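You operate a simulated robot arm through the tools that you are given. There is no shell and no other tool. Be economical: measure what you need, move in short steps, check, and stop when the job is done.

The job below is to be done with a simulated two-armed robot. You get a single attempt, and the scene is never put back.

JOB
Load the cores tray on the teal turntable and lock it at PAD.
Fine: the red knob frees the turntable and ends at HELD.

The check looks at the end state, three seconds after you hand in, the way a careful person would. Anything else that was tipped, shoved, dropped, spilled or broken makes it a failure.

ROBOT AND FRAMES
Two 7-joint arms with two-finger parallel grippers on one trunk, on a base that drives. Base frame: it is fixed to the floor where the robot stands at the start and does not move with it; the origin is under the middle of the robot, x ahead of it, y to its left, z up. Readings come in mm, rad, newtons and seconds.
The left shoulder is at the start at [50, 165, 1117], the right one opposite. With the tool pointing down near the work surface each hand reaches from about 200 to 680 mm from the robot's upright axis, wherever it stands, measured 20 degrees to its own side. Places, roughly: red turntable knob [300, -900, 500]; teal turntable [700, -900, 700]; top of the teal turntable [700, -900, 700]. Payload 3.91 kg a hand.
The TCP of each hand is the grasp point between the finger pads, 30 mm short of the fingertips. In the tool frame z runs along the fingers and y along their closing line. Largest opening 110 mm; finger width 20, thickness 10; the body of the gripper, 48 by 112 mm, starts 55 mm behind the TCP.
Orientation is that of the tool frame in the base frame, as a unit quaternion [w, x, y, z]. With the fingers straight down and closing along the base's y, the tool's x points along the base's -x, its y along +y and its z along -z.

CONTROLS
- The arms move only by the tool jog_arm. It takes "left_series", "right_series" or both (then of equal length, played together; a hand with none holds still); each is a list of rows, each a list of 7 numbers: the turn, a rotation vector about the tool's x, y, z in rad, then the shift along the tool's x, y, z in mm, then the finger opening in mm, from 0 to 110. In form: [[ax, ay, az, x, y, z, grip], ...]. A call has 1 to 12 rows; each row shifts and turns the commanded pose from where the row before left it, along the tool's axes as they then stand. Each row takes 0.2 s and may step no farther than 50 mm and 0.15 rad from the row before; otherwise, or with a gripper value out of range, the whole call is refused. A pose out of reach is approached as far as the arm can. The call stops where the force on the tool passes 40 N (or 10 N more than at its start, if that is more) or the arm is blocked; 0.2 s more then pass. Each finger travels about 45 mm/s and halts on what it meets, pressing with about 22 N; the grip force reading is that of the motor and also rises with nothing between the fingers. The clock runs only during rows and for 0.2 s after the last one: add rows that do not move to give the fingers time. It gives the time, the measured TCP pose, the force on the tool (base axes), the opening and the grip force at its end, in the units of the frame above (readings bear some noise), with the torque about the TCP (base axes, N m) and any sound that the robot's microphone picked up.
- Cameras (640 x 400 px; columns grow to the right, rows downward): "scene" is now at [101.3, -43.1, 1279.2]; the picture's right is [-0.53, -0.85, 0.00], its down [-0.54, 0.34, -0.77] and it looks along [0.65, -0.41, -0.64] (base axes); focal length 225 px, centre (320, 200). "left" rides on the left gripper at [72, -17, -103] in its tool frame; the picture's right is [0.23, 0.97, 0.00], its down [-0.76, 0.18, -0.62] and it looks along [-0.61, 0.14, 0.78] (tool axes); focal length 222 px, centre (320, 200). "right" rides on the right gripper at [72, 17, -103] in its tool frame; the picture's right is [-0.23, 0.97, 0.00], its down [-0.76, -0.18, -0.62] and it looks along [-0.61, -0.14, 0.78] (tool axes); focal length 222 px, centre (320, 200). There is no depth. A picture from a camera that has moved, and an enlarged one, comes with that camera's place and axes in the base frame and with its lens.
- capture(camera): a new picture of that camera. No time passes.
- raise_lower(by): slides the trunk up (or, below 0, down) by that many mm; the arms and the scene camera ride with it, the base frame stays. It gives what a move gives, with no picture.
- steer(legs): drives the robot by 1 to 6 legs, each [ahead, left, turn to the left] in mm, mm and rad, along the robot's own axes; the way and the turn of a leg run together, so that a leg with both is an arc; at most 1500 mm and 3.142 rad a leg. The arms and the cameras ride along, it lands a little off, and it stops where it bumps. It gives what a move gives.
- pan_tilt(pan, tilt): turns the head with the scene camera to pan (to the left, within 1.396 rad either way) and tilt (down, from -0.506 to 1.204), counted from straight ahead of the robot. It gives what a move gives.
- zoom(camera, box): a new picture of the part [left, top, right, bottom] of that camera's present view, enlarged. No time passes.
- finish_job(): hands the job in; it is judged then, once.

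Go step by step. Nothing tells you exact positions but the pictures and the camera data: compare them with the known pose of the tool, close in by small moves and look again before you grip or let go. The budget is 120 turns and 100 pictures, counting those below and the enlarged ones. Unless the task says otherwise, let go and move clear before handing in, and close with one line.

The tools are called as name(argument=value, ...) on one line, values as JSON. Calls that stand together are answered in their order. jog_arm: Moves the arms, as the interface text tells. Its arguments: {"type":"object","properties":{"left_series":{"type":"array","items":{"type":"array","items":{"type":"number"}}},"right_series":{"type":"array","items":{"type":"array","items":{"type":"number"}}}},"required":[]} The other tools are called the same way: raise_lower (by) slides the trunk up or down; steer (legs) drives the base; pan_tilt (pan, tilt) turns the head that bears the scene camera; capture (camera) takes a picture; zoom (camera, box) takes an enlarged picture of a part of a camera's view; finish_job () hands the job in.

At the start:

```text
t: 0.0
left_ee_pos: [416.6, -1.2, 1065.8]
left_tcp_rot: [0.0, 0.0, 1.0, 0.001]
left_ft_force: [0.2, 0.3, 0.7]
left_wrist_torque: [-0.02, 0.02, 0.01]
left_gripper_width: 110.1
left_gripper_force: 0.2
right_ee_pos: [303.9, -361.3, 1044.5]
right_tcp_rot: [0.0, 0.0, 1.0, -0.001]
right_ft_force: [0.3, 0.1, 0.1]
right_wrist_torque: [0.04, 0.0, -0.01]
right_gripper_width: 110.0
right_gripper_force: 0.0
trunk travel left (down, up): [-337.0, 166.0]
robot x, y, heading: [-0.3, 0.1, -0.0]
head pan, tilt: [-0.562, 0.698]
```

scene: 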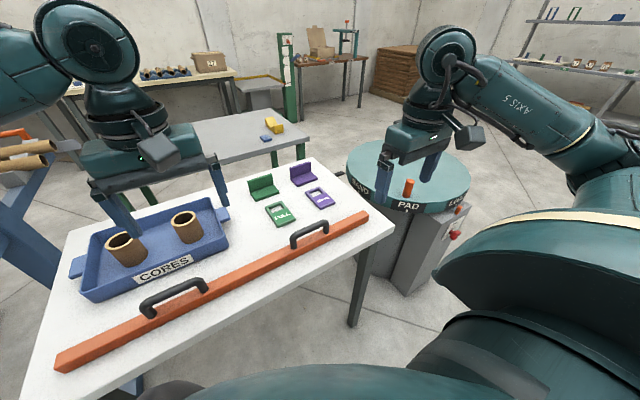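
right: 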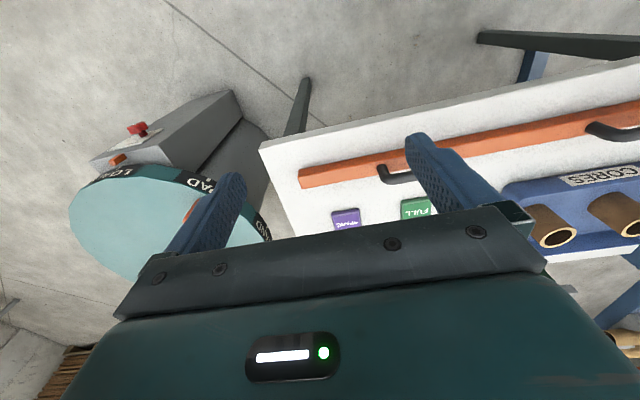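
left: 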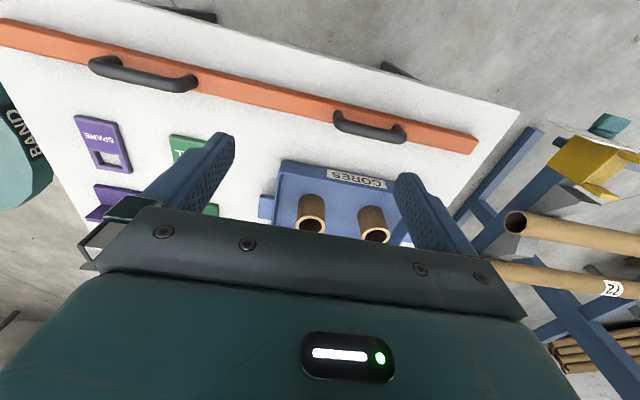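

I see a blue CORES tray with two tubes on the white table, and the teal turntable with an orange peg, a label rim and a red knob box to the right. I'll look closer at both first.

zoom(camera="scene", box=[330, 120, 490, 300])

zoom(camera="scene", box=[40, 140, 360, 340])

zoom(camera="right", box=[50, 70, 290, 290])

```text
2.22 times, centred on (410, 210) of scene
camera zoom: at [101.3, -43.1, 1279.2], right [-0.53, -0.85, 0.0], down [-0.54, 0.34, -0.77], along [0.65, -0.41, -0.64], focal length 500 px, centre (120, 178)
```

zoom: 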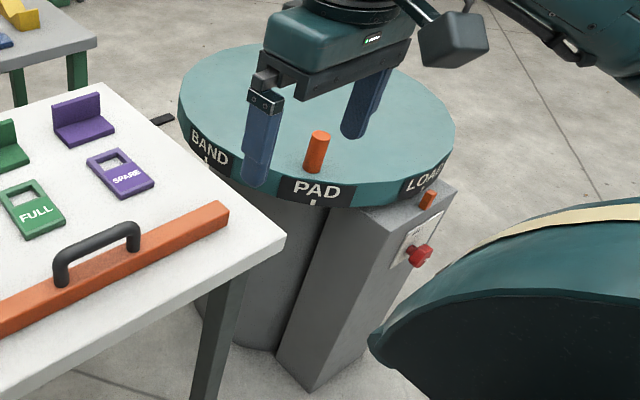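

```text
2.00 times, centred on (200, 240) of scene
camera zoom: at [101.3, -43.1, 1279.2], right [-0.53, -0.85, 0.0], down [-0.54, 0.34, -0.77], along [0.65, -0.41, -0.64], focal length 450 px, centre (560, 120)
```

zoom: 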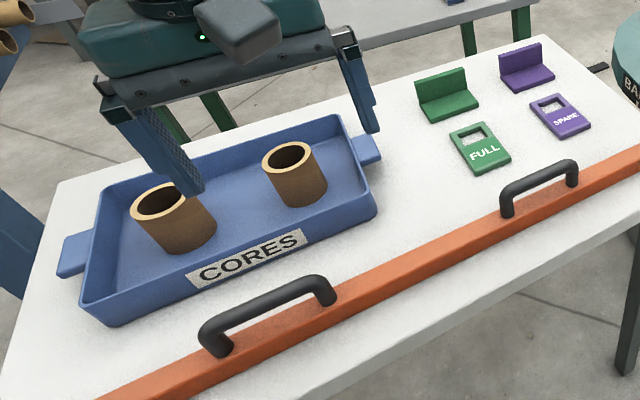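

```text
1.82 times, centred on (170, 180) of right
camera zoom: at [232.3, -345.1, 1148.5], right [0.23, 0.97, 0.0], down [0.76, -0.18, 0.62], along [0.61, -0.14, -0.78], focal length 404 px, centre (593, 236)
```

zoom: 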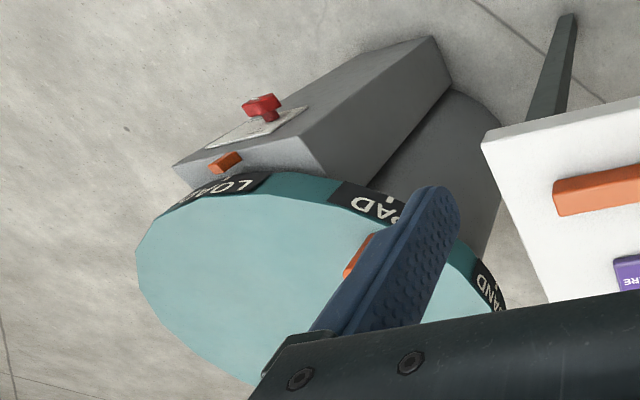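

The tray lies lengthwise along y around (650, 115), with end lugs I can pinch with both hands. The turntable needs to turn about 45° so PAD meets the orange pointer. I'll look at the tray from straight on.

pan_tilt(pan=0.1, tilt=0.75)

steer(legs=[[0, 110, 0]])

capture(camera="scene")

capture(camera="left")

```text
t: 1.0
left_ee_pos: [416.5, -2.3, 1065.6]
left_tcp_rot: [0.0, 0.0, 1.0, 0.0]
left_ft_force: [-0.8, -0.5, -0.4]
left_wrist_torque: [0.0, -0.03, 0.0]
left_gripper_width: 109.8
left_gripper_force: 0.0
right_ee_pos: [304.7, -361.2, 1044.2]
right_tcp_rot: [0.0, -0.001, 1.0, 0.0]
right_ft_force: [0.6, -0.8, 0.2]
right_wrist_torque: [-0.02, -0.01, 0.0]
right_gripper_width: 110.0
right_gripper_force: 0.0
trunk travel left (down, up): [-337.0, 166.0]
robot x, y, heading: [-1.6, -1.2, -0.0]
head pan, tilt: [0.099, 0.75]
```

```text
t: 2.2
left_ee_pos: [417.3, 110.9, 1065.5]
left_tcp_rot: [0.0, -0.001, 1.0, 0.0]
left_ft_force: [-0.6, -0.5, -0.9]
left_wrist_torque: [-0.01, 0.03, -0.01]
left_gripper_width: 109.9
left_gripper_force: 0.1
right_ee_pos: [305.7, -247.7, 1045.4]
right_tcp_rot: [0.0, 0.0, 1.0, -0.001]
right_ft_force: [0.2, 1.3, -0.4]
right_wrist_torque: [-0.02, 0.02, 0.03]
right_gripper_width: 110.0
right_gripper_force: 0.0
trunk travel left (down, up): [-337.0, 166.0]
robot x, y, heading: [-0.2, 114.6, 0.002]
head pan, tilt: [0.099, 0.75]
```

```text
93 pictures are left
camera scene: at [111.7, 123.6, 1274.9], right [0.1, -0.99, 0.0], down [-0.68, -0.07, -0.73], along [0.73, 0.07, -0.68], focal length 225 px, centre (320, 200)
```

scene: 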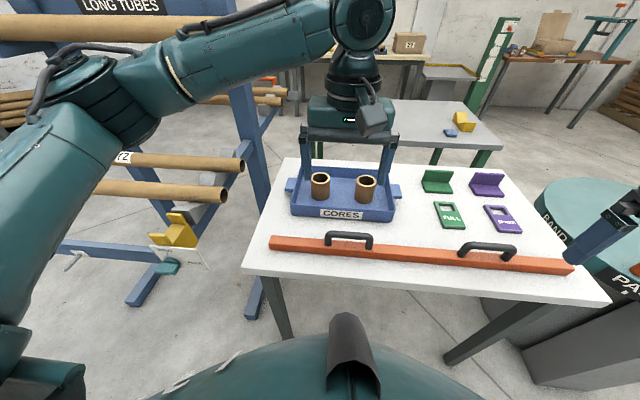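

```text
92 pictures are left
camera left: at [343.6, 96.2, 1168.8], right [-0.23, 0.97, 0.0], down [0.76, 0.18, 0.62], along [0.61, 0.14, -0.78], focal length 222 px, centre (320, 200)
```

left: 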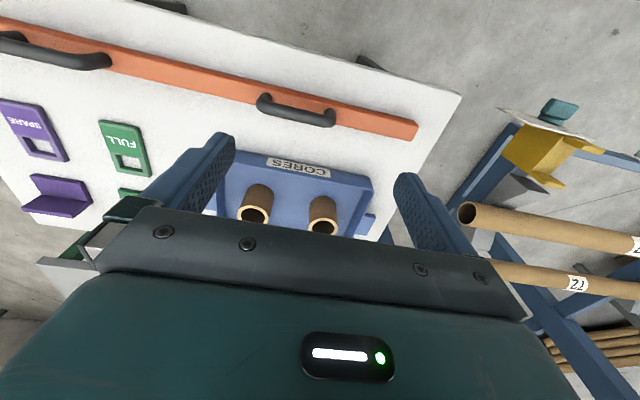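

zoom(camera="scene", box=[270, 150, 420, 244])

```text
4.26 times, centred on (345, 197) of scene
camera zoom: at [111.7, 123.6, 1274.9], right [0.1, -0.99, 0.0], down [-0.68, -0.07, -0.73], along [0.73, 0.07, -0.68], focal length 957 px, centre (214, 213)
```

zoom: 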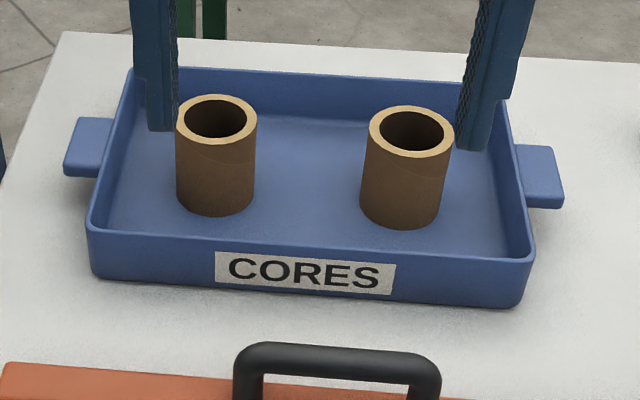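

The tray is about 300×190 mm, centred near (668, 107), with lugs about 36 mm long and 65 mm wide. I'll edge forward a little and yaw both hands by 90° so they close across the lugs along x, cameras facing outward.

steer(legs=[[50, -7, 0]])

jog_arm(left_series=[[0, 0, 0.1428, 0, 0, 0, 110], [0, 0, 0.1428, 0, 0, 0, 110], [0, 0, 0.1428, 0, 0, 0, 110], [0, 0, 0.1428, 0, 0, 0, 110], [0, 0, 0.1428, 0, 0, 0, 110], [0, 0, 0.1428, 0, 0, 0, 110], [0, 0, 0.1428, 0, 0, 0, 110], [0, 0, 0.1428, 0, 0, 0, 110], [0, 0, 0.1428, 0, 0, 0, 110], [0, 0, 0.1428, 0, 0, 0, 110], [0, 0, 0.1428, 0, 0, 0, 110]], right_series=[[0, 0, -0.1428, 0, 0, 0, 110], [0, 0, -0.1428, 0, 0, 0, 110], [0, 0, -0.1428, 0, 0, 0, 110], [0, 0, -0.1428, 0, 0, 0, 110], [0, 0, -0.1428, 0, 0, 0, 110], [0, 0, -0.1428, 0, 0, 0, 110], [0, 0, -0.1428, 0, 0, 0, 110], [0, 0, -0.1428, 0, 0, 0, 110], [0, 0, -0.1428, 0, 0, 0, 110], [0, 0, -0.1428, 0, 0, 0, 110], [0, 0, -0.1428, 0, 0, 0, 110]])

```text
t: 3.2
left_ee_pos: [465.4, 104.6, 1066.0]
left_tcp_rot: [0.001, -0.001, 1.0, 0.0]
left_ft_force: [-0.5, 0.8, 0.3]
left_wrist_torque: [0.01, 0.03, 0.0]
left_gripper_width: 109.9
left_gripper_force: 0.1
right_ee_pos: [355.4, -255.2, 1044.7]
right_tcp_rot: [0.0, 0.0, 1.0, 0.001]
right_ft_force: [0.1, 0.5, 0.1]
right_wrist_torque: [0.02, 0.02, 0.02]
right_gripper_width: 109.9
right_gripper_force: 0.2
trunk travel left (down, up): [-337.0, 166.0]
robot x, y, heading: [48.9, 107.0, -0.002]
head pan, tilt: [0.099, 0.75]
```

```text
t: 5.6
left_ee_pos: [465.7, 104.8, 1066.3]
left_tcp_rot: [-0.001, 0.707, 0.707, 0.001]
left_ft_force: [-0.2, 0.8, 0.7]
left_wrist_torque: [0.0, 0.04, 0.0]
left_gripper_width: 109.9
left_gripper_force: 0.0
right_ee_pos: [280.5, -121.2, 1062.6]
right_tcp_rot: [-0.001, -0.653, 0.757, 0.001]
right_ft_force: [-0.4, 0.1, -0.2]
right_wrist_torque: [0.02, 0.04, 0.03]
right_gripper_width: 110.1
right_gripper_force: 0.1
right hand out of reach, approached as far as the arm can: row 5, 6, 7, 8, 9, 10, 11
trunk travel left (down, up): [-337.0, 166.0]
robot x, y, heading: [50.0, 106.4, 0.002]
head pan, tilt: [0.099, 0.75]
```

jog_arm(left_series=[[0, 0, 0, 17.3, 20.2, 14, 110], [0, 0, 0, 17.3, 20.2, 14, 110], [0, 0, 0, 17.3, 20.2, 14, 110], [0, 0, 0, 17.3, 20.2, 14, 110], [0, 0, 0, 17.3, 20.2, 14, 110], [0, 0, 0, 17.3, 20.2, 14, 110], [0, 0, 0, 17.3, 20.2, 14, 110], [0, 0, 0, 17.3, 20.2, 14, 110], [0, 0, 0, 17.3, 20.2, 14, 110], [0, 0, 0, 17.3, 20.2, 14, 110]], right_series=[[0, 0, 0, -19.1, -31.8, 12, 110], [0, 0, 0, -19.1, -31.8, 12, 110], [0, 0, 0, -19.1, -31.8, 12, 110], [0, 0, 0, -19.1, -31.8, 12, 110], [0, 0, 0, -19.1, -31.8, 12, 110], [0, 0, 0, -19.1, -31.8, 12, 110], [0, 0, 0, -19.1, -31.8, 12, 110], [0, 0, 0, -19.1, -31.8, 12, 110], [0, 0, 0, -19.1, -31.8, 12, 110], [0, 0, 0, -19.1, -31.8, 12, 110]])

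capture(camera="scene")

capture(camera="left")

capture(camera="right")

```text
t: 7.8
left_ee_pos: [668.4, 280.5, 925.0]
left_tcp_rot: [-0.001, 0.706, 0.708, -0.001]
left_ft_force: [-0.5, 0.6, -0.1]
left_wrist_torque: [-0.06, -0.02, -0.01]
left_gripper_width: 110.0
left_gripper_force: 0.0
right_ee_pos: [407.4, 31.7, 1005.9]
right_tcp_rot: [0.0, -0.653, 0.758, 0.001]
right_ft_force: [0.7, 0.3, 0.4]
right_wrist_torque: [0.03, 0.04, 0.0]
right_gripper_width: 110.2
right_gripper_force: 0.0
right hand out of reach, approached as far as the arm can: row 1, 2, 3, 4, 5, 6, 7, 8, 9, 10
trunk travel left (down, up): [-337.0, 166.0]
robot x, y, heading: [47.3, 105.5, 0.003]
head pan, tilt: [0.099, 0.75]
```

```text
90 pictures are left
camera scene: at [160.9, 117.8, 1274.7], right [0.1, -0.99, 0.0], down [-0.68, -0.07, -0.73], along [0.73, 0.07, -0.68], focal length 225 px, centre (320, 200)
```

scene: 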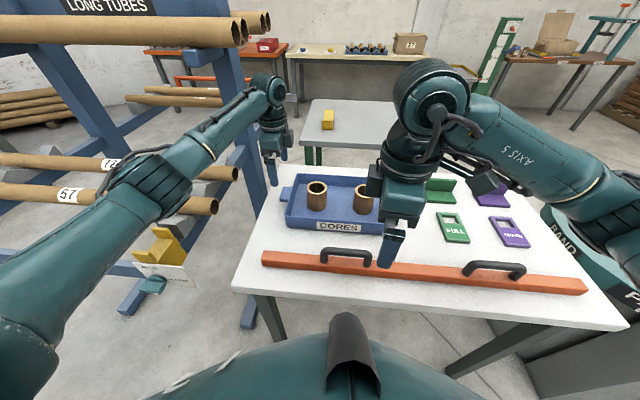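

```text
89 pictures are left
camera left: at [650.1, 354.8, 1027.8], right [0.97, 0.23, 0.0], down [0.18, -0.76, 0.62], along [0.14, -0.61, -0.78], focal length 222 px, centre (320, 200)
```

left: 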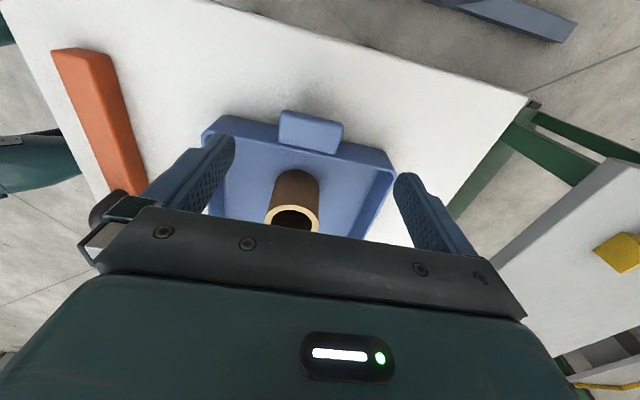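

```text
88 pictures are left
camera right: at [379.6, -38.6, 1108.2], right [-0.93, 0.37, 0.0], down [0.29, 0.73, 0.62], along [0.23, 0.58, -0.78], focal length 222 px, centre (320, 200)
```

right: 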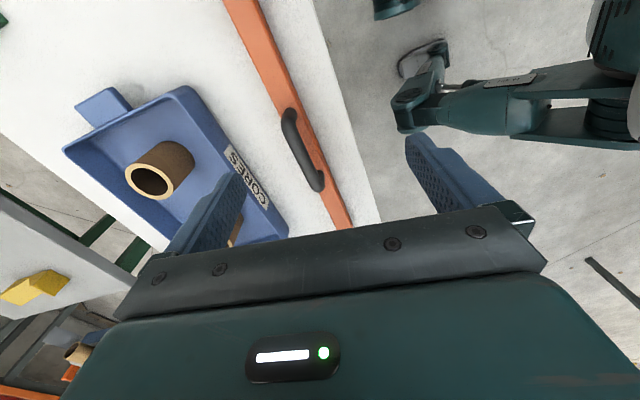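

The right wrist hit a joint limit while yawing close to the body. I'll undo its turn so it reaches the commanded place above the right lug, then turn there.

jog_arm(right_series=[[0, 0, 0.1428, 0, 0, 0, 110], [0, 0, 0.1428, 0, 0, 0, 110], [0, 0, 0.1428, 0, 0, 0, 110], [0, 0, 0.1428, 0, 0, 0, 110], [0, 0, 0.1428, 0, 0, 0, 110], [0, 0, 0.1428, 0, 0, 0, 110], [0, 0, 0.1428, 0, 0, 0, 110], [0, 0, 0.1428, 0, 0, 0, 110], [0, 0, 0.1428, 0, 0, 0, 110], [0, 0, 0.1428, 0, 0, 0, 110], [0, 0, 0.1428, 0, 0, 0, 110]])

```text
t: 10.2
left_ee_pos: [666.2, 278.3, 926.7]
left_tcp_rot: [0.0, 0.706, 0.708, 0.0]
left_ft_force: [-0.8, -0.2, 0.4]
left_wrist_torque: [0.02, -0.01, -0.01]
left_gripper_width: 110.0
left_gripper_force: 0.2
right_ee_pos: [406.5, 30.2, 1007.9]
right_tcp_rot: [0.001, 0.076, 0.997, 0.001]
right_ft_force: [-0.1, -0.2, 0.5]
right_wrist_torque: [0.04, 0.0, 0.0]
right_gripper_width: 110.2
right_gripper_force: 0.0
trunk travel left (down, up): [-337.0, 166.0]
robot x, y, heading: [51.4, 107.3, 0.001]
head pan, tilt: [0.099, 0.75]
```

jog_arm(right_series=[[0, 0, -0.15, 0, 0, 0, 110], [0, 0, 0, -33.4, -11.8, 10.3, 110], [0, 0, 0, -33.4, -11.8, 10.3, 110], [0, 0, 0, -33.4, -11.8, 10.3, 110], [0, 0, 0, -33.4, -11.8, 10.3, 110], [0, 0, 0, -33.4, -11.8, 10.3, 110], [0, 0, 0, -33.4, -11.8, 10.3, 110], [0, 0, 0, -33.4, -11.8, 10.3, 110], [0, 0, 0, -33.4, -11.8, 10.3, 110]])

jog_arm(right_series=[[0, 0, -0.1428, 0, 0, 0, 110], [0, 0, -0.1428, 0, 0, 0, 110], [0, 0, -0.1428, 0, 0, 0, 110], [0, 0, -0.1428, 0, 0, 0, 110], [0, 0, -0.1428, 0, 0, 0, 110], [0, 0, -0.1428, 0, 0, 0, 110], [0, 0, -0.1428, 0, 0, 0, 110], [0, 0, -0.1428, 0, 0, 0, 110], [0, 0, -0.1428, 0, 0, 0, 110], [0, 0, -0.1428, 0, 0, 0, 110], [0, 0, -0.1428, 0, 0, 0, 110]])

capture(camera="scene")

capture(camera="right")

```text
t: 12.2
left_ee_pos: [667.4, 279.4, 925.8]
left_tcp_rot: [0.001, 0.706, 0.708, -0.001]
left_ft_force: [0.0, -0.4, -0.9]
left_wrist_torque: [-0.02, 0.0, -0.01]
left_gripper_width: 110.0
left_gripper_force: 0.0
right_ee_pos: [674.8, -64.6, 924.6]
right_tcp_rot: [0.0, -0.001, 1.0, 0.0]
right_ft_force: [-0.4, -0.3, -0.5]
right_wrist_torque: [-0.01, -0.01, 0.0]
right_gripper_width: 109.9
right_gripper_force: 0.0
trunk travel left (down, up): [-337.0, 166.0]
robot x, y, heading: [46.4, 103.8, 0.001]
head pan, tilt: [0.099, 0.75]
```

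```text
t: 14.6
left_ee_pos: [665.6, 279.9, 926.2]
left_tcp_rot: [0.0, 0.705, 0.709, 0.0]
left_ft_force: [-0.5, -0.3, -1.2]
left_wrist_torque: [0.04, -0.01, 0.0]
left_gripper_width: 110.1
left_gripper_force: 0.0
right_ee_pos: [675.1, -65.1, 925.9]
right_tcp_rot: [0.0, -0.166, 0.986, 0.0]
right_ft_force: [1.3, -0.5, -0.4]
right_wrist_torque: [-0.01, 0.0, -0.02]
right_gripper_width: 110.2
right_gripper_force: 0.1
right hand out of reach, approached as far as the arm can: row 3, 4, 5, 6, 7, 8, 9, 10, 11
trunk travel left (down, up): [-337.0, 166.0]
robot x, y, heading: [47.7, 100.6, 0.0]
head pan, tilt: [0.099, 0.75]
```

```text
87 pictures are left
camera scene: at [160.0, 116.2, 1274.9], right [0.1, -0.99, 0.0], down [-0.68, -0.07, -0.73], along [0.73, 0.07, -0.68], focal length 225 px, centre (320, 200)
```

scene: 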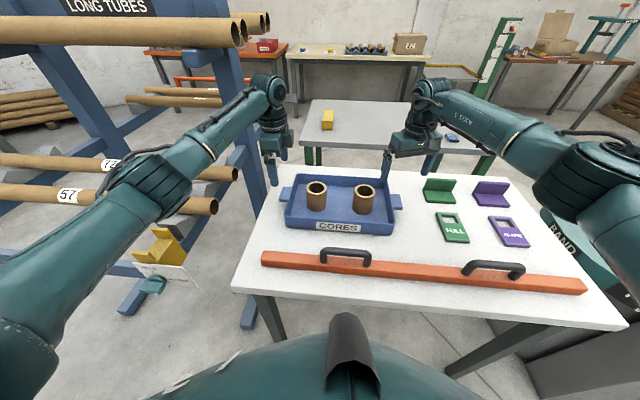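

```text
86 pictures are left
camera right: at [601.0, -73.5, 1029.2], right [-0.1, 0.99, 0.0], down [0.78, 0.08, 0.62], along [0.62, 0.07, -0.78], focal length 222 px, centre (320, 200)
```

right: 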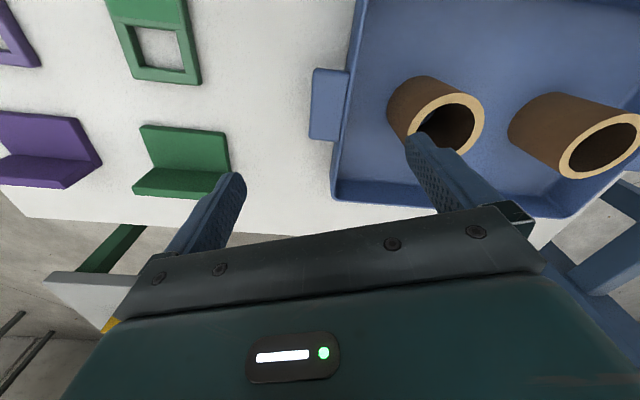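

The right hand can't yaw that way, so I'll turn it the other way (camera over the tray side).

jog_arm(right_series=[[0, 0, 0.15, 0, 0, 0, 110], [0, 0, 0.15, 0, 0, 0, 110], [0, 0, 0.15, 0, 0, 0, 110], [0, 0, 0.15, 0, 0, 0, 110], [0, 0, 0.15, 0, 0, 0, 110], [0, 0, 0.15, 0, 0, 0, 110], [0, 0, 0.15, 0, 0, 0, 110], [0, 0, 0.15, 0, 0, 0, 110], [0, 0, 0.15, 0, 0, 0, 110], [0, 0, 0.15, 0, 0, 0, 110], [0, 0, 0.15, 0, 0, 0, 110], [0, 0, 0.15, 0, 0, 0, 110]])

jog_arm(right_series=[[0, 0, 0.104, 0, 0, 0, 110]])

capture(camera="scene")

capture(camera="right")

```text
t: 17.2
left_ee_pos: [667.0, 278.1, 927.4]
left_tcp_rot: [0.0, 0.706, 0.709, 0.0]
left_ft_force: [-0.3, -1.1, -0.4]
left_wrist_torque: [-0.01, 0.03, -0.01]
left_gripper_width: 110.0
left_gripper_force: 0.2
right_ee_pos: [675.8, -63.8, 924.4]
right_tcp_rot: [0.0, 0.67, 0.743, 0.001]
right_ft_force: [0.5, 0.4, 0.1]
right_wrist_torque: [0.01, -0.01, 0.02]
right_gripper_width: 109.7
right_gripper_force: 0.0
trunk travel left (down, up): [-337.0, 166.0]
robot x, y, heading: [49.3, 104.5, 0.002]
head pan, tilt: [0.099, 0.75]
```

```text
t: 17.6
left_ee_pos: [667.0, 279.5, 926.4]
left_tcp_rot: [0.0, 0.706, 0.708, -0.001]
left_ft_force: [-0.2, 0.6, 0.0]
left_wrist_torque: [0.03, -0.02, -0.04]
left_gripper_width: 110.2
left_gripper_force: 0.0
right_ee_pos: [675.9, -63.7, 925.2]
right_tcp_rot: [-0.001, 0.707, 0.707, 0.0]
right_ft_force: [0.5, -0.1, -0.6]
right_wrist_torque: [0.0, -0.01, -0.02]
right_gripper_width: 110.0
right_gripper_force: 0.0
trunk travel left (down, up): [-337.0, 166.0]
robot x, y, heading: [46.7, 108.2, -0.0]
head pan, tilt: [0.099, 0.75]
```

```text
85 pictures are left
camera scene: at [160.0, 116.2, 1274.9], right [0.1, -0.99, 0.0], down [-0.68, -0.07, -0.73], along [0.73, 0.07, -0.68], focal length 225 px, centre (320, 200)
```

scene: 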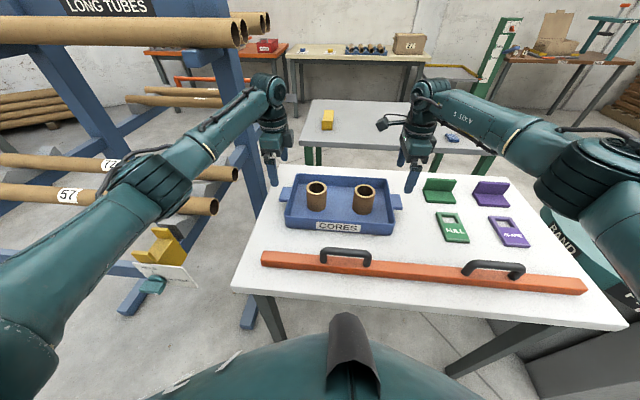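

```text
84 pictures are left
camera right: at [692.6, 7.2, 1028.5], right [0.97, -0.23, 0.0], down [-0.18, -0.76, 0.62], along [-0.14, -0.61, -0.78], focal length 222 px, centre (320, 200)
```

right: 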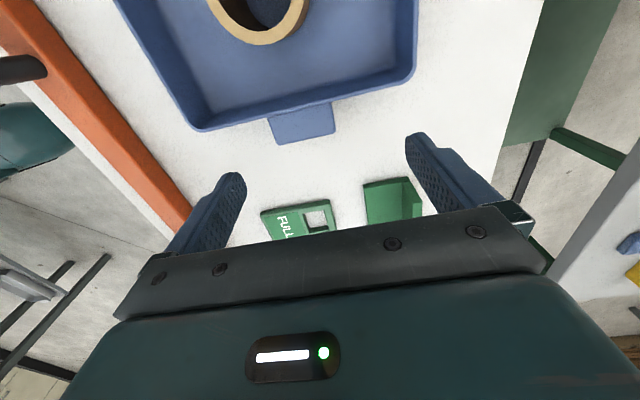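

Triangulating from all three cameras, the lugs are at x≈660, y≈273 and −61, z≈823. I'll lower both hands astride them.

jog_arm(left_series=[[0, 0, 0, -3, -3.5, 20, 110], [0, 0, 0, -3, -3.5, 25, 110], [0, 0, 0, 0, 0, 25, 110]], right_series=[[0, 0, 0, 1.5, -8, 20, 110], [0, 0, 0, 1.5, -8, 25, 110], [0, 0, 0, 0, 0, 25, 110]])

capture(camera="left")

capture(camera="right")

zoom(camera="scene", box=[240, 120, 460, 260])

```text
t: 18.4
left_ee_pos: [660.5, 271.7, 853.5]
left_tcp_rot: [0.0, 0.706, 0.708, 0.0]
left_ft_force: [-0.7, -0.1, -0.4]
left_wrist_torque: [-0.01, -0.01, 0.05]
left_gripper_width: 110.2
left_gripper_force: 0.1
right_ee_pos: [659.4, -60.2, 853.1]
right_tcp_rot: [0.0, 0.706, 0.708, 0.002]
right_ft_force: [-0.4, -0.1, -0.3]
right_wrist_torque: [0.0, 0.03, 0.01]
right_gripper_width: 110.1
right_gripper_force: 0.1
trunk travel left (down, up): [-337.0, 166.0]
robot x, y, heading: [49.4, 105.3, -0.001]
head pan, tilt: [0.099, 0.75]
```

```text
83 pictures are left
camera left: at [642.8, 345.6, 956.6], right [0.97, 0.23, 0.0], down [0.18, -0.76, 0.62], along [0.14, -0.61, -0.78], focal length 222 px, centre (320, 200)
```

left: 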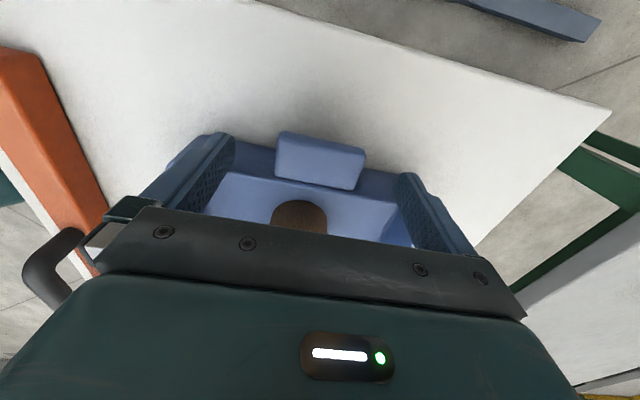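

```text
82 pictures are left
camera right: at [676.4, 11.5, 957.5], right [0.97, -0.23, 0.0], down [-0.18, -0.76, 0.62], along [-0.14, -0.61, -0.78], focal length 222 px, centre (320, 200)
```

right: 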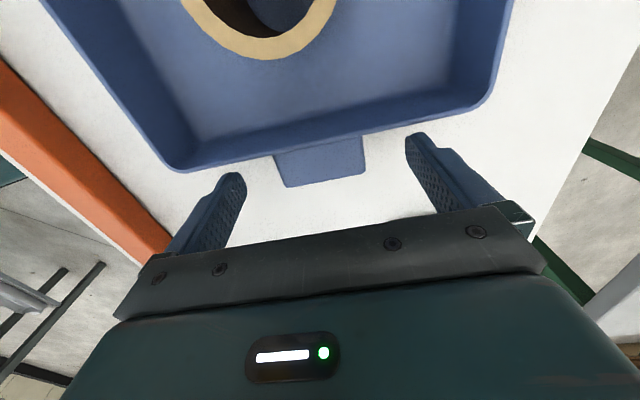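

```text
2.86 times, centred on (350, 190) of scene
camera zoom: at [160.3, 116.2, 1274.9], right [0.1, -0.99, 0.0], down [-0.68, -0.07, -0.73], along [0.73, 0.07, -0.68], focal length 643 px, centre (234, 229)
```

zoom: 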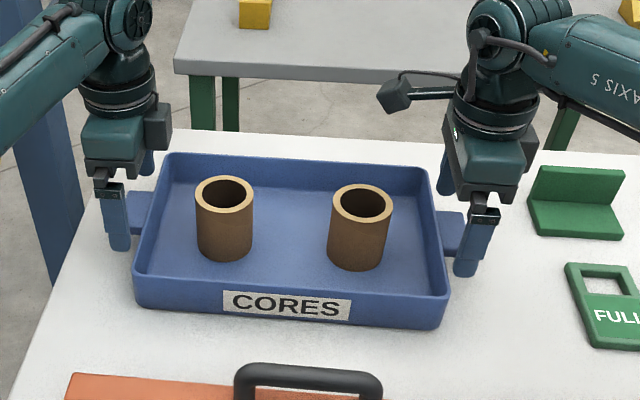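

jog_arm(left_series=[[0, 0, 0, 0, 0, 10, 110], [0, 0, 0, 0, 0, 9, 110]], right_series=[[0, 0, 0, 0, 0, 10, 110], [0, 0, 0, 0, 0, 9, 110]])

zoom(camera="scene", box=[260, 170, 420, 230])

capture(camera="left")

```text
t: 19.0
left_ee_pos: [658.6, 270.8, 834.6]
left_tcp_rot: [-0.001, 0.706, 0.708, 0.0]
left_ft_force: [-0.1, 0.2, 0.3]
left_wrist_torque: [-0.01, -0.02, 0.03]
left_gripper_width: 109.8
left_gripper_force: 0.0
right_ee_pos: [660.3, -60.1, 834.8]
right_tcp_rot: [-0.001, 0.707, 0.707, 0.0]
right_ft_force: [-0.4, -0.5, 0.8]
right_wrist_torque: [-0.04, 0.01, 0.01]
right_gripper_width: 110.1
right_gripper_force: 0.1
trunk travel left (down, up): [-337.0, 166.0]
robot x, y, heading: [47.5, 103.4, -0.001]
head pan, tilt: [0.099, 0.75]
```

```text
4.00 times, centred on (340, 200) of scene
camera zoom: at [160.1, 116.3, 1274.9], right [0.1, -0.99, 0.0], down [-0.68, -0.07, -0.73], along [0.73, 0.07, -0.68], focal length 900 px, centre (240, 200)
```

zoom: 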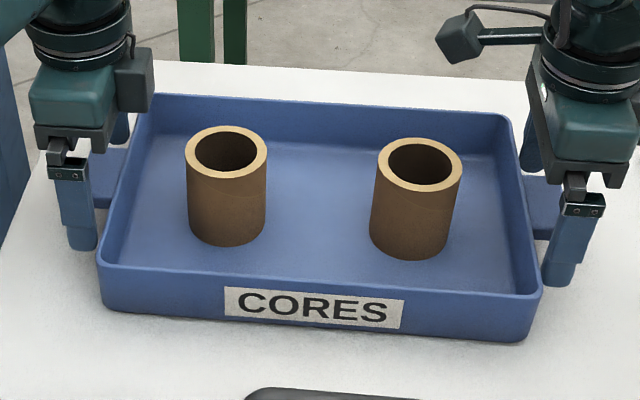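

```text
79 pictures are left
camera left: at [642.0, 345.9, 938.4], right [0.97, 0.23, 0.0], down [0.18, -0.76, 0.62], along [0.14, -0.61, -0.78], focal length 222 px, centre (320, 200)
```

left: 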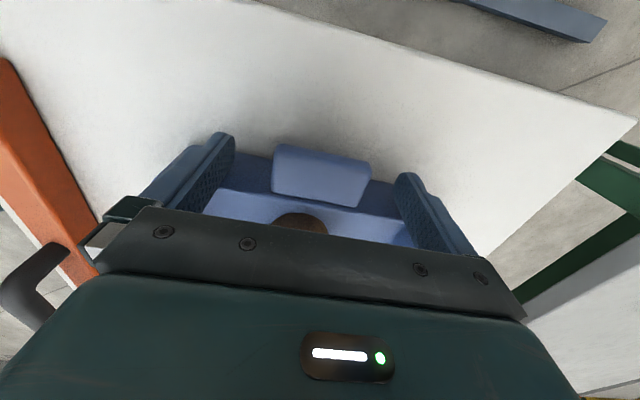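

jog_arm(left_series=[[0, 0, 0, 0, 0, 3, 110], [0, 0, 0, 0, 0, 3, 110]], right_series=[[0, 0, 0, 0, 0, 3, 110], [0, 0, 0, 0, 0, 3, 110]])

jog_arm(left_series=[[0, 0, 0, 0, 0, 0, 85], [0, 0, 0, 0, 0, 0, 70], [0, 0, 0, 0, 0, 0, 55], [0, 0, 0, 0, 0, 0, 45], [0, 0, 0, 0, 0, 0, 40], [0, 0, 0, 0, 0, 0, 40], [0, 0, 0, 0, 0, 0, 40]], right_series=[[0, 0, 0, 0, 0, 0, 85], [0, 0, 0, 0, 0, 0, 70], [0, 0, 0, 0, 0, 0, 55], [0, 0, 0, 0, 0, 0, 45], [0, 0, 0, 0, 0, 0, 40], [0, 0, 0, 0, 0, 0, 40], [0, 0, 0, 0, 0, 0, 40]])

capture(camera="left")

capture(camera="right")

```text
t: 19.6
left_ee_pos: [658.2, 273.5, 832.0]
left_tcp_rot: [0.0, 0.706, 0.708, 0.0]
left_ft_force: [-0.2, 0.6, 0.2]
left_wrist_torque: [-0.01, -0.05, 0.01]
left_gripper_width: 110.1
left_gripper_force: 0.1
right_ee_pos: [659.3, -59.8, 828.5]
right_tcp_rot: [0.0, 0.706, 0.708, 0.001]
right_ft_force: [0.1, 0.8, -1.5]
right_wrist_torque: [0.0, 0.01, 0.0]
right_gripper_width: 109.8
right_gripper_force: 0.1
trunk travel left (down, up): [-337.0, 166.0]
robot x, y, heading: [50.0, 104.3, 0.004]
head pan, tilt: [0.099, 0.75]
```

```text
t: 21.2
left_ee_pos: [658.5, 271.1, 831.1]
left_tcp_rot: [0.0, 0.706, 0.708, 0.0]
left_ft_force: [0.2, 0.4, 1.5]
left_wrist_torque: [0.09, -0.07, 0.06]
left_gripper_width: 60.0
left_gripper_force: 21.8
right_ee_pos: [659.6, -59.3, 829.7]
right_tcp_rot: [-0.001, 0.707, 0.708, 0.001]
right_ft_force: [-1.0, 0.7, 0.1]
right_wrist_torque: [-0.09, -0.03, 0.09]
right_gripper_width: 60.0
right_gripper_force: 22.5
trunk travel left (down, up): [-337.0, 166.0]
robot x, y, heading: [49.6, 106.6, 0.007]
head pan, tilt: [0.099, 0.75]
```

```text
78 pictures are left
camera left: at [640.9, 345.9, 933.8], right [0.97, 0.23, 0.0], down [0.18, -0.76, 0.62], along [0.14, -0.61, -0.78], focal length 222 px, centre (320, 200)
```

left: 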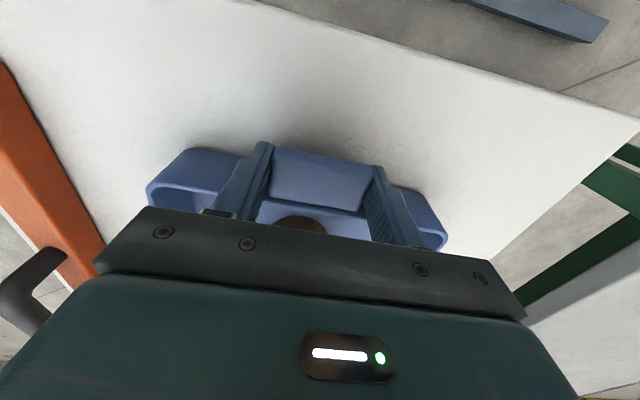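

```text
77 pictures are left
camera right: at [676.1, 11.2, 933.5], right [0.97, -0.23, 0.0], down [-0.18, -0.76, 0.62], along [-0.14, -0.61, -0.78], focal length 222 px, centre (320, 200)
```

right: 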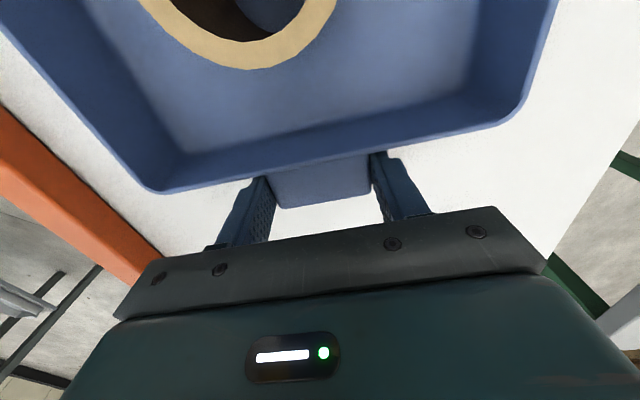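

Both hands hold the 60 mm lugs. I'll lift with the trunk so both hands rise together, a little at first.

raise_lower(by=25)

zoom(camera="scene", box=[240, 150, 440, 260])

```text
t: 21.9
left_ee_pos: [657.9, 273.2, 855.7]
left_tcp_rot: [0.0, 0.705, 0.709, 0.001]
left_ft_force: [0.6, -1.0, -2.0]
left_wrist_torque: [0.03, -0.06, 0.08]
left_gripper_width: 59.8
left_gripper_force: 21.9
right_ee_pos: [659.9, -60.2, 853.9]
right_tcp_rot: [-0.001, 0.707, 0.708, 0.0]
right_ft_force: [-1.1, 0.3, -1.7]
right_wrist_torque: [0.0, 0.06, 0.16]
right_gripper_width: 59.7
right_gripper_force: 22.1
trunk travel left (down, up): [-362.0, 141.0]
robot x, y, heading: [47.3, 105.2, 0.005]
head pan, tilt: [0.099, 0.75]
```

```text
3.20 times, centred on (340, 205) of scene
camera zoom: at [160.7, 116.2, 1299.8], right [0.1, -0.99, 0.0], down [-0.68, -0.07, -0.73], along [0.73, 0.07, -0.68], focal length 720 px, centre (256, 184)
```

zoom: 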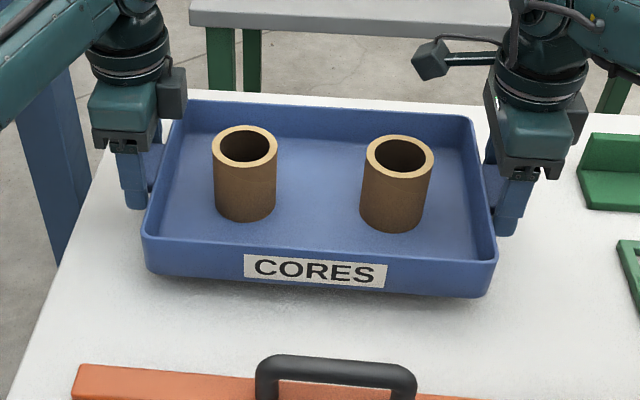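

The tray is level and cleanly lifted. I'll raise it more and look at the turntable side before driving.

raise_lower(by=70)

pan_tilt(pan=-1.0, tilt=0.85)

capture(camera="scene")

```text
t: 23.0
left_ee_pos: [658.2, 272.1, 925.6]
left_tcp_rot: [0.0, 0.706, 0.708, 0.0]
left_ft_force: [0.7, -0.8, -1.9]
left_wrist_torque: [-0.03, 0.01, 0.1]
left_gripper_width: 59.7
left_gripper_force: 21.9
right_ee_pos: [660.0, -59.8, 924.6]
right_tcp_rot: [-0.001, 0.706, 0.708, 0.001]
right_ft_force: [-1.1, 1.5, -1.2]
right_wrist_torque: [-0.09, -0.02, 0.2]
right_gripper_width: 59.8
right_gripper_force: 21.8
trunk travel left (down, up): [-432.0, 71.0]
robot x, y, heading: [49.7, 108.0, -0.002]
head pan, tilt: [0.099, 0.75]
```

```text
t: 24.3
left_ee_pos: [657.5, 271.4, 925.6]
left_tcp_rot: [0.0, 0.706, 0.708, 0.0]
left_ft_force: [1.1, -2.1, -1.8]
left_wrist_torque: [-0.06, -0.01, 0.07]
left_gripper_width: 60.0
left_gripper_force: 22.0
right_ee_pos: [660.4, -59.1, 924.6]
right_tcp_rot: [0.0, 0.707, 0.707, 0.0]
right_ft_force: [-0.4, 1.7, -2.1]
right_wrist_torque: [-0.04, 0.01, 0.18]
right_gripper_width: 60.1
right_gripper_force: 21.9
trunk travel left (down, up): [-432.0, 71.0]
robot x, y, heading: [48.8, 105.7, -0.0]
head pan, tilt: [-1.0, 0.85]
```

```text
75 pictures are left
camera scene: at [120.5, 42.2, 1361.8], right [-0.84, -0.54, 0.0], down [-0.41, 0.63, -0.66], along [0.36, -0.55, -0.75], focal length 225 px, centre (320, 200)
```

scene: 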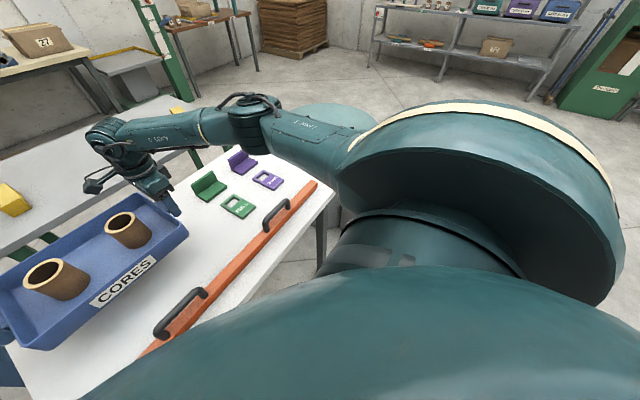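

The right arm blocks the view, but the earlier fixes put the knob near (342, −880, 551). I'll raise a bit more to clear the green and purple stands, back off 50 mm and strafe right in two stages.

raise_lower(by=55)

steer(legs=[[-50, 0, 0], [0, -400, 0]])

pan_tilt(pan=0.0, tilt=0.8)

capture(camera="scene")

```text
t: 25.2
left_ee_pos: [660.0, 272.6, 979.4]
left_tcp_rot: [0.0, 0.706, 0.709, 0.001]
left_ft_force: [1.0, -0.9, -2.2]
left_wrist_torque: [-0.14, -0.05, 0.09]
left_gripper_width: 60.0
left_gripper_force: 21.8
right_ee_pos: [660.2, -59.6, 979.0]
right_tcp_rot: [-0.001, 0.707, 0.707, -0.001]
right_ft_force: [0.1, 1.5, -2.2]
right_wrist_torque: [-0.01, 0.03, 0.15]
right_gripper_width: 60.3
right_gripper_force: 22.4
trunk travel left (down, up): [-487.0, 16.0]
robot x, y, heading: [47.2, 106.7, 0.0]
head pan, tilt: [-1.0, 0.85]
```

```text
t: 28.3
left_ee_pos: [610.7, -129.0, 980.1]
left_tcp_rot: [0.001, 0.709, 0.706, 0.0]
left_ft_force: [-0.4, -2.5, -3.4]
left_wrist_torque: [-0.02, -0.04, 0.01]
left_gripper_width: 60.1
left_gripper_force: 22.5
right_ee_pos: [608.6, -461.9, 979.7]
right_tcp_rot: [-0.001, 0.708, 0.706, 0.001]
right_ft_force: [-0.8, 1.3, -1.4]
right_wrist_torque: [0.05, 0.04, 0.1]
right_gripper_width: 60.0
right_gripper_force: 22.0
trunk travel left (down, up): [-487.0, 16.0]
robot x, y, heading: [-1.4, -291.6, -0.0]
head pan, tilt: [-1.0, 0.85]
```

```text
t: 29.5
left_ee_pos: [609.1, -129.0, 980.7]
left_tcp_rot: [0.0, 0.708, 0.706, -0.001]
left_ft_force: [0.4, -1.0, -2.5]
left_wrist_torque: [-0.09, -0.02, -0.04]
left_gripper_width: 59.8
left_gripper_force: 22.2
right_ee_pos: [608.9, -461.1, 979.2]
right_tcp_rot: [0.0, 0.708, 0.706, 0.0]
right_ft_force: [-0.6, 0.2, -2.5]
right_wrist_torque: [-0.08, 0.0, 0.09]
right_gripper_width: 59.9
right_gripper_force: 21.8
trunk travel left (down, up): [-487.0, 16.0]
robot x, y, heading: [-3.1, -295.7, -0.002]
head pan, tilt: [0.0, 0.799]
```

```text
74 pictures are left
camera scene: at [109.0, -290.7, 1420.8], right [0.0, -1.0, 0.0], down [-0.72, 0.0, -0.7], along [0.7, 0.0, -0.72], focal length 225 px, centre (320, 200)
```

scene: 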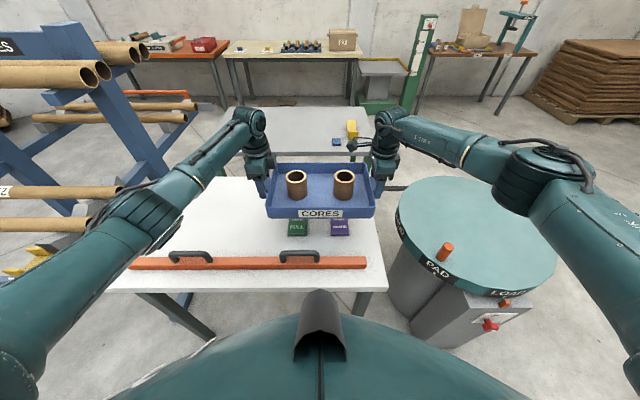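

The view is now clear: turntable centre about (700, −900), peg at (517, −725), knob near (341, −885, 551). The tray is level, so I'll strafe on.

steer(legs=[[0, -606, 0]])

capture(camera="scene")

```text
t: 33.0
left_ee_pos: [607.0, -743.0, 981.8]
left_tcp_rot: [0.0, 0.71, 0.704, 0.0]
left_ft_force: [1.2, 0.1, -3.8]
left_wrist_torque: [0.07, -0.07, 0.06]
left_gripper_width: 59.8
left_gripper_force: 22.3
right_ee_pos: [604.6, -1074.7, 980.4]
right_tcp_rot: [-0.001, 0.71, 0.704, 0.001]
right_ft_force: [-0.3, 0.6, -1.9]
right_wrist_torque: [0.06, 0.06, 0.14]
right_gripper_width: 59.6
right_gripper_force: 21.9
trunk travel left (down, up): [-487.0, 16.0]
robot x, y, heading: [-7.7, -903.5, -0.01]
head pan, tilt: [0.0, 0.799]
```

```text
73 pictures are left
camera scene: at [105.4, -901.0, 1420.8], right [-0.01, -1.0, 0.0], down [-0.72, 0.01, -0.7], along [0.7, -0.01, -0.72], focal length 225 px, centre (320, 200)
```

scene: 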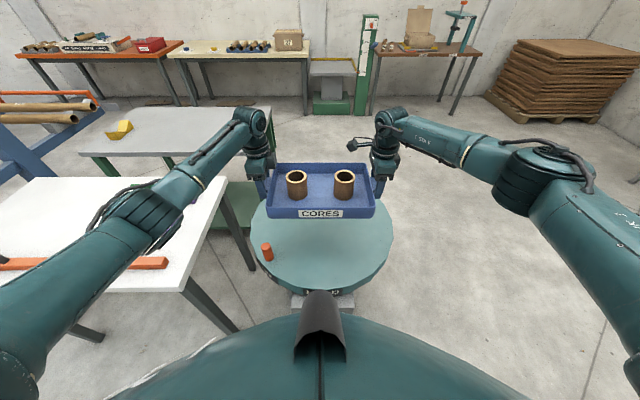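

steer(legs=[[60, 4, 0.01]])

jog_arm(left_series=[[0, 0, 0, 0, 10, 0, 40], [0, 0, 0, 0, 10, 0, 40], [0, 0, 0, 0, 8, 0, 40]], right_series=[[0, 0, 0, 0, 10, 0, 40], [0, 0, 0, 0, 10, 0, 40], [0, 0, 0, 0, 8, 0, 40]])

```text
t: 33.9
left_ee_pos: [666.9, -730.7, 981.0]
left_tcp_rot: [-0.001, 0.706, 0.708, -0.001]
left_ft_force: [0.8, -0.9, -2.6]
left_wrist_torque: [-0.04, 0.04, -0.07]
left_gripper_width: 59.8
left_gripper_force: 21.6
right_ee_pos: [666.7, -1064.5, 978.9]
right_tcp_rot: [-0.001, 0.706, 0.708, 0.001]
right_ft_force: [0.4, 0.5, -2.6]
right_wrist_torque: [-0.1, 0.02, 0.08]
right_gripper_width: 59.9
right_gripper_force: 22.2
trunk travel left (down, up): [-487.0, 16.0]
robot x, y, heading: [57.3, -895.1, -0.0]
head pan, tilt: [0.0, 0.799]
```

```text
t: 34.7
left_ee_pos: [692.8, -730.3, 982.1]
left_tcp_rot: [-0.002, 0.706, 0.709, 0.0]
left_ft_force: [0.3, -0.2, -4.6]
left_wrist_torque: [0.49, 0.21, 0.18]
left_gripper_width: 59.9
left_gripper_force: 22.5
right_ee_pos: [694.1, -1062.8, 980.3]
right_tcp_rot: [-0.001, 0.706, 0.708, 0.0]
right_ft_force: [-0.8, 0.3, 0.0]
right_wrist_torque: [0.26, -0.21, 0.16]
right_gripper_width: 59.9
right_gripper_force: 22.1
trunk travel left (down, up): [-487.0, 16.0]
robot x, y, heading: [54.5, -895.0, 0.006]
head pan, tilt: [0.0, 0.799]
```

The tray is centred over the turntable at about (693, −897). I'll lower it partway with the trunk and check that the left elbow clears the white table.

raise_lower(by=-150)

capture(camera="scene")

capture(camera="left")

pan_tilt(pan=0.9, tilt=0.7)

capture(camera="scene")

```text
t: 36.5
left_ee_pos: [693.4, -730.6, 833.0]
left_tcp_rot: [0.0, 0.706, 0.708, 0.001]
left_ft_force: [2.9, 0.5, -5.8]
left_wrist_torque: [0.55, -0.12, 0.24]
left_gripper_width: 60.0
left_gripper_force: 22.3
right_ee_pos: [695.3, -1062.7, 830.0]
right_tcp_rot: [0.0, 0.706, 0.708, 0.001]
right_ft_force: [-2.2, -1.3, 2.5]
right_wrist_torque: [0.57, 0.09, 0.42]
right_gripper_width: 59.5
right_gripper_force: 22.3
trunk travel left (down, up): [-337.0, 166.0]
robot x, y, heading: [53.9, -895.2, 0.007]
head pan, tilt: [0.0, 0.799]
```

```text
72 pictures are left
camera scene: at [164.9, -895.6, 1270.9], right [0.0, -1.0, 0.0], down [-0.72, 0.0, -0.7], along [0.7, 0.0, -0.72], focal length 225 px, centre (320, 200)
```

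scene: 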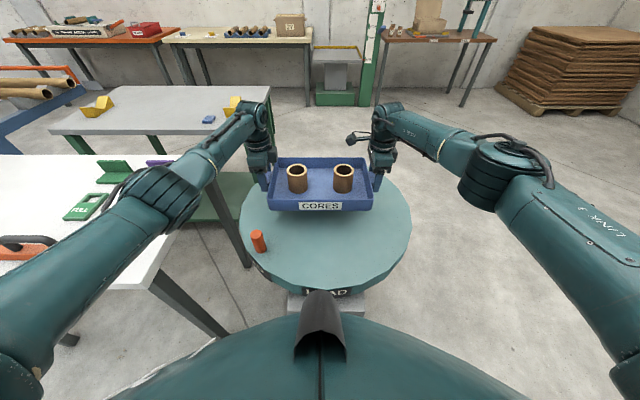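

```text
71 pictures are left
camera left: at [675.5, -656.7, 935.1], right [0.97, 0.23, 0.0], down [0.18, -0.76, 0.62], along [0.14, -0.61, -0.78], focal length 222 px, centre (320, 200)
```

left: 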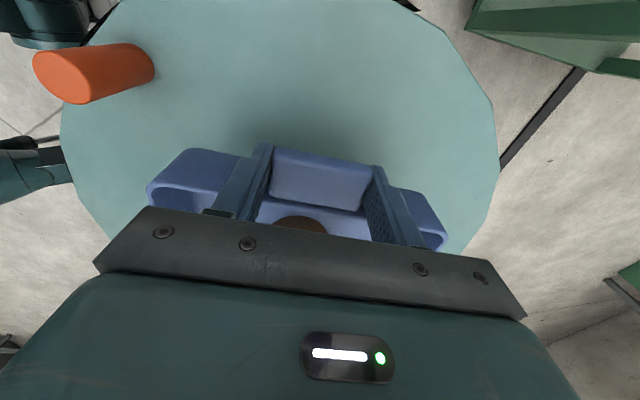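

```text
t: 37.7
left_ee_pos: [693.4, -730.1, 831.8]
left_tcp_rot: [-0.001, 0.706, 0.708, 0.0]
left_ft_force: [1.5, 1.2, -5.0]
left_wrist_torque: [0.36, -0.04, 0.16]
left_gripper_width: 60.1
left_gripper_force: 22.1
right_ee_pos: [694.0, -1064.9, 829.9]
right_tcp_rot: [-0.001, 0.706, 0.708, 0.0]
right_ft_force: [-1.3, -1.8, -0.6]
right_wrist_torque: [0.39, 0.01, 0.27]
right_gripper_width: 60.1
right_gripper_force: 23.1
trunk travel left (down, up): [-337.0, 166.0]
robot x, y, heading: [61.1, -897.4, 0.005]
head pan, tilt: [0.901, 0.7]
```

```text
70 pictures are left
camera scene: at [137.0, -829.2, 1279.1], right [0.79, -0.62, 0.0], down [-0.4, -0.51, -0.76], along [0.47, 0.6, -0.64], focal length 225 px, centre (320, 200)
```

scene: 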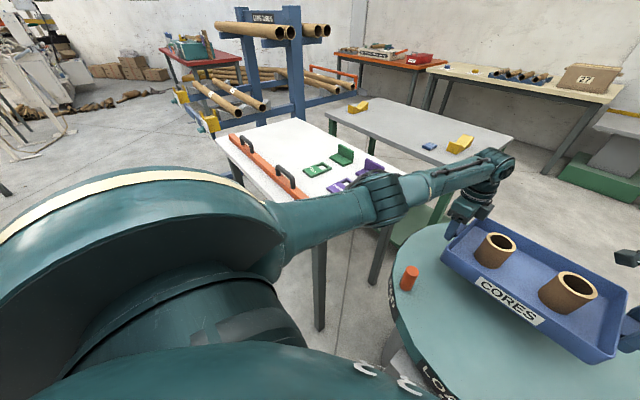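

The left elbow is at about (446, −623, 990), clear of the table. I'll carry on down.

raise_lower(by=-70)

pan_tilt(pan=0.0, tilt=0.75)

zoom(camera="scene", box=[220, 130, 420, 290])

```text
t: 38.8
left_ee_pos: [693.0, -730.0, 762.6]
left_tcp_rot: [0.001, 0.705, 0.709, 0.0]
left_ft_force: [0.1, 1.6, -2.4]
left_wrist_torque: [0.22, 0.02, 0.09]
left_gripper_width: 60.0
left_gripper_force: 22.2
right_ee_pos: [694.3, -1061.0, 758.9]
right_tcp_rot: [-0.001, 0.707, 0.708, 0.001]
right_ft_force: [-1.4, -2.3, -1.7]
right_wrist_torque: [0.16, -0.05, 0.16]
right_gripper_width: 59.9
right_gripper_force: 21.5
trunk travel left (down, up): [-267.0, 236.0]
robot x, y, heading: [54.1, -898.7, 0.002]
head pan, tilt: [0.901, 0.7]
```

```text
t: 40.0
left_ee_pos: [693.8, -731.2, 762.4]
left_tcp_rot: [0.0, 0.706, 0.708, 0.0]
left_ft_force: [0.7, 2.7, -2.0]
left_wrist_torque: [0.03, 0.06, 0.03]
left_gripper_width: 59.8
left_gripper_force: 22.2
right_ee_pos: [694.0, -1062.9, 758.5]
right_tcp_rot: [-0.002, 0.707, 0.707, 0.0]
right_ft_force: [0.2, -2.1, -2.7]
right_wrist_torque: [-0.09, -0.01, 0.03]
right_gripper_width: 60.0
right_gripper_force: 22.4
trunk travel left (down, up): [-267.0, 236.0]
robot x, y, heading: [57.2, -899.0, 0.003]
head pan, tilt: [0.0, 0.75]
```

```text
2.50 times, centred on (320, 210) of scene
camera zoom: at [167.2, -895.5, 1204.8], right [0.0, -1.0, 0.0], down [-0.68, 0.0, -0.73], along [0.73, 0.0, -0.68], focal length 562 px, centre (320, 175)
```

zoom: 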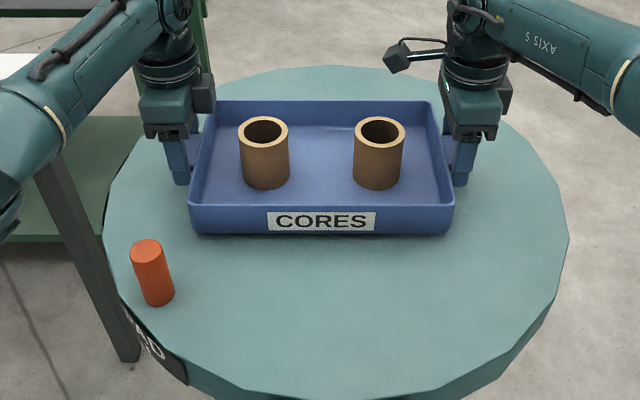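

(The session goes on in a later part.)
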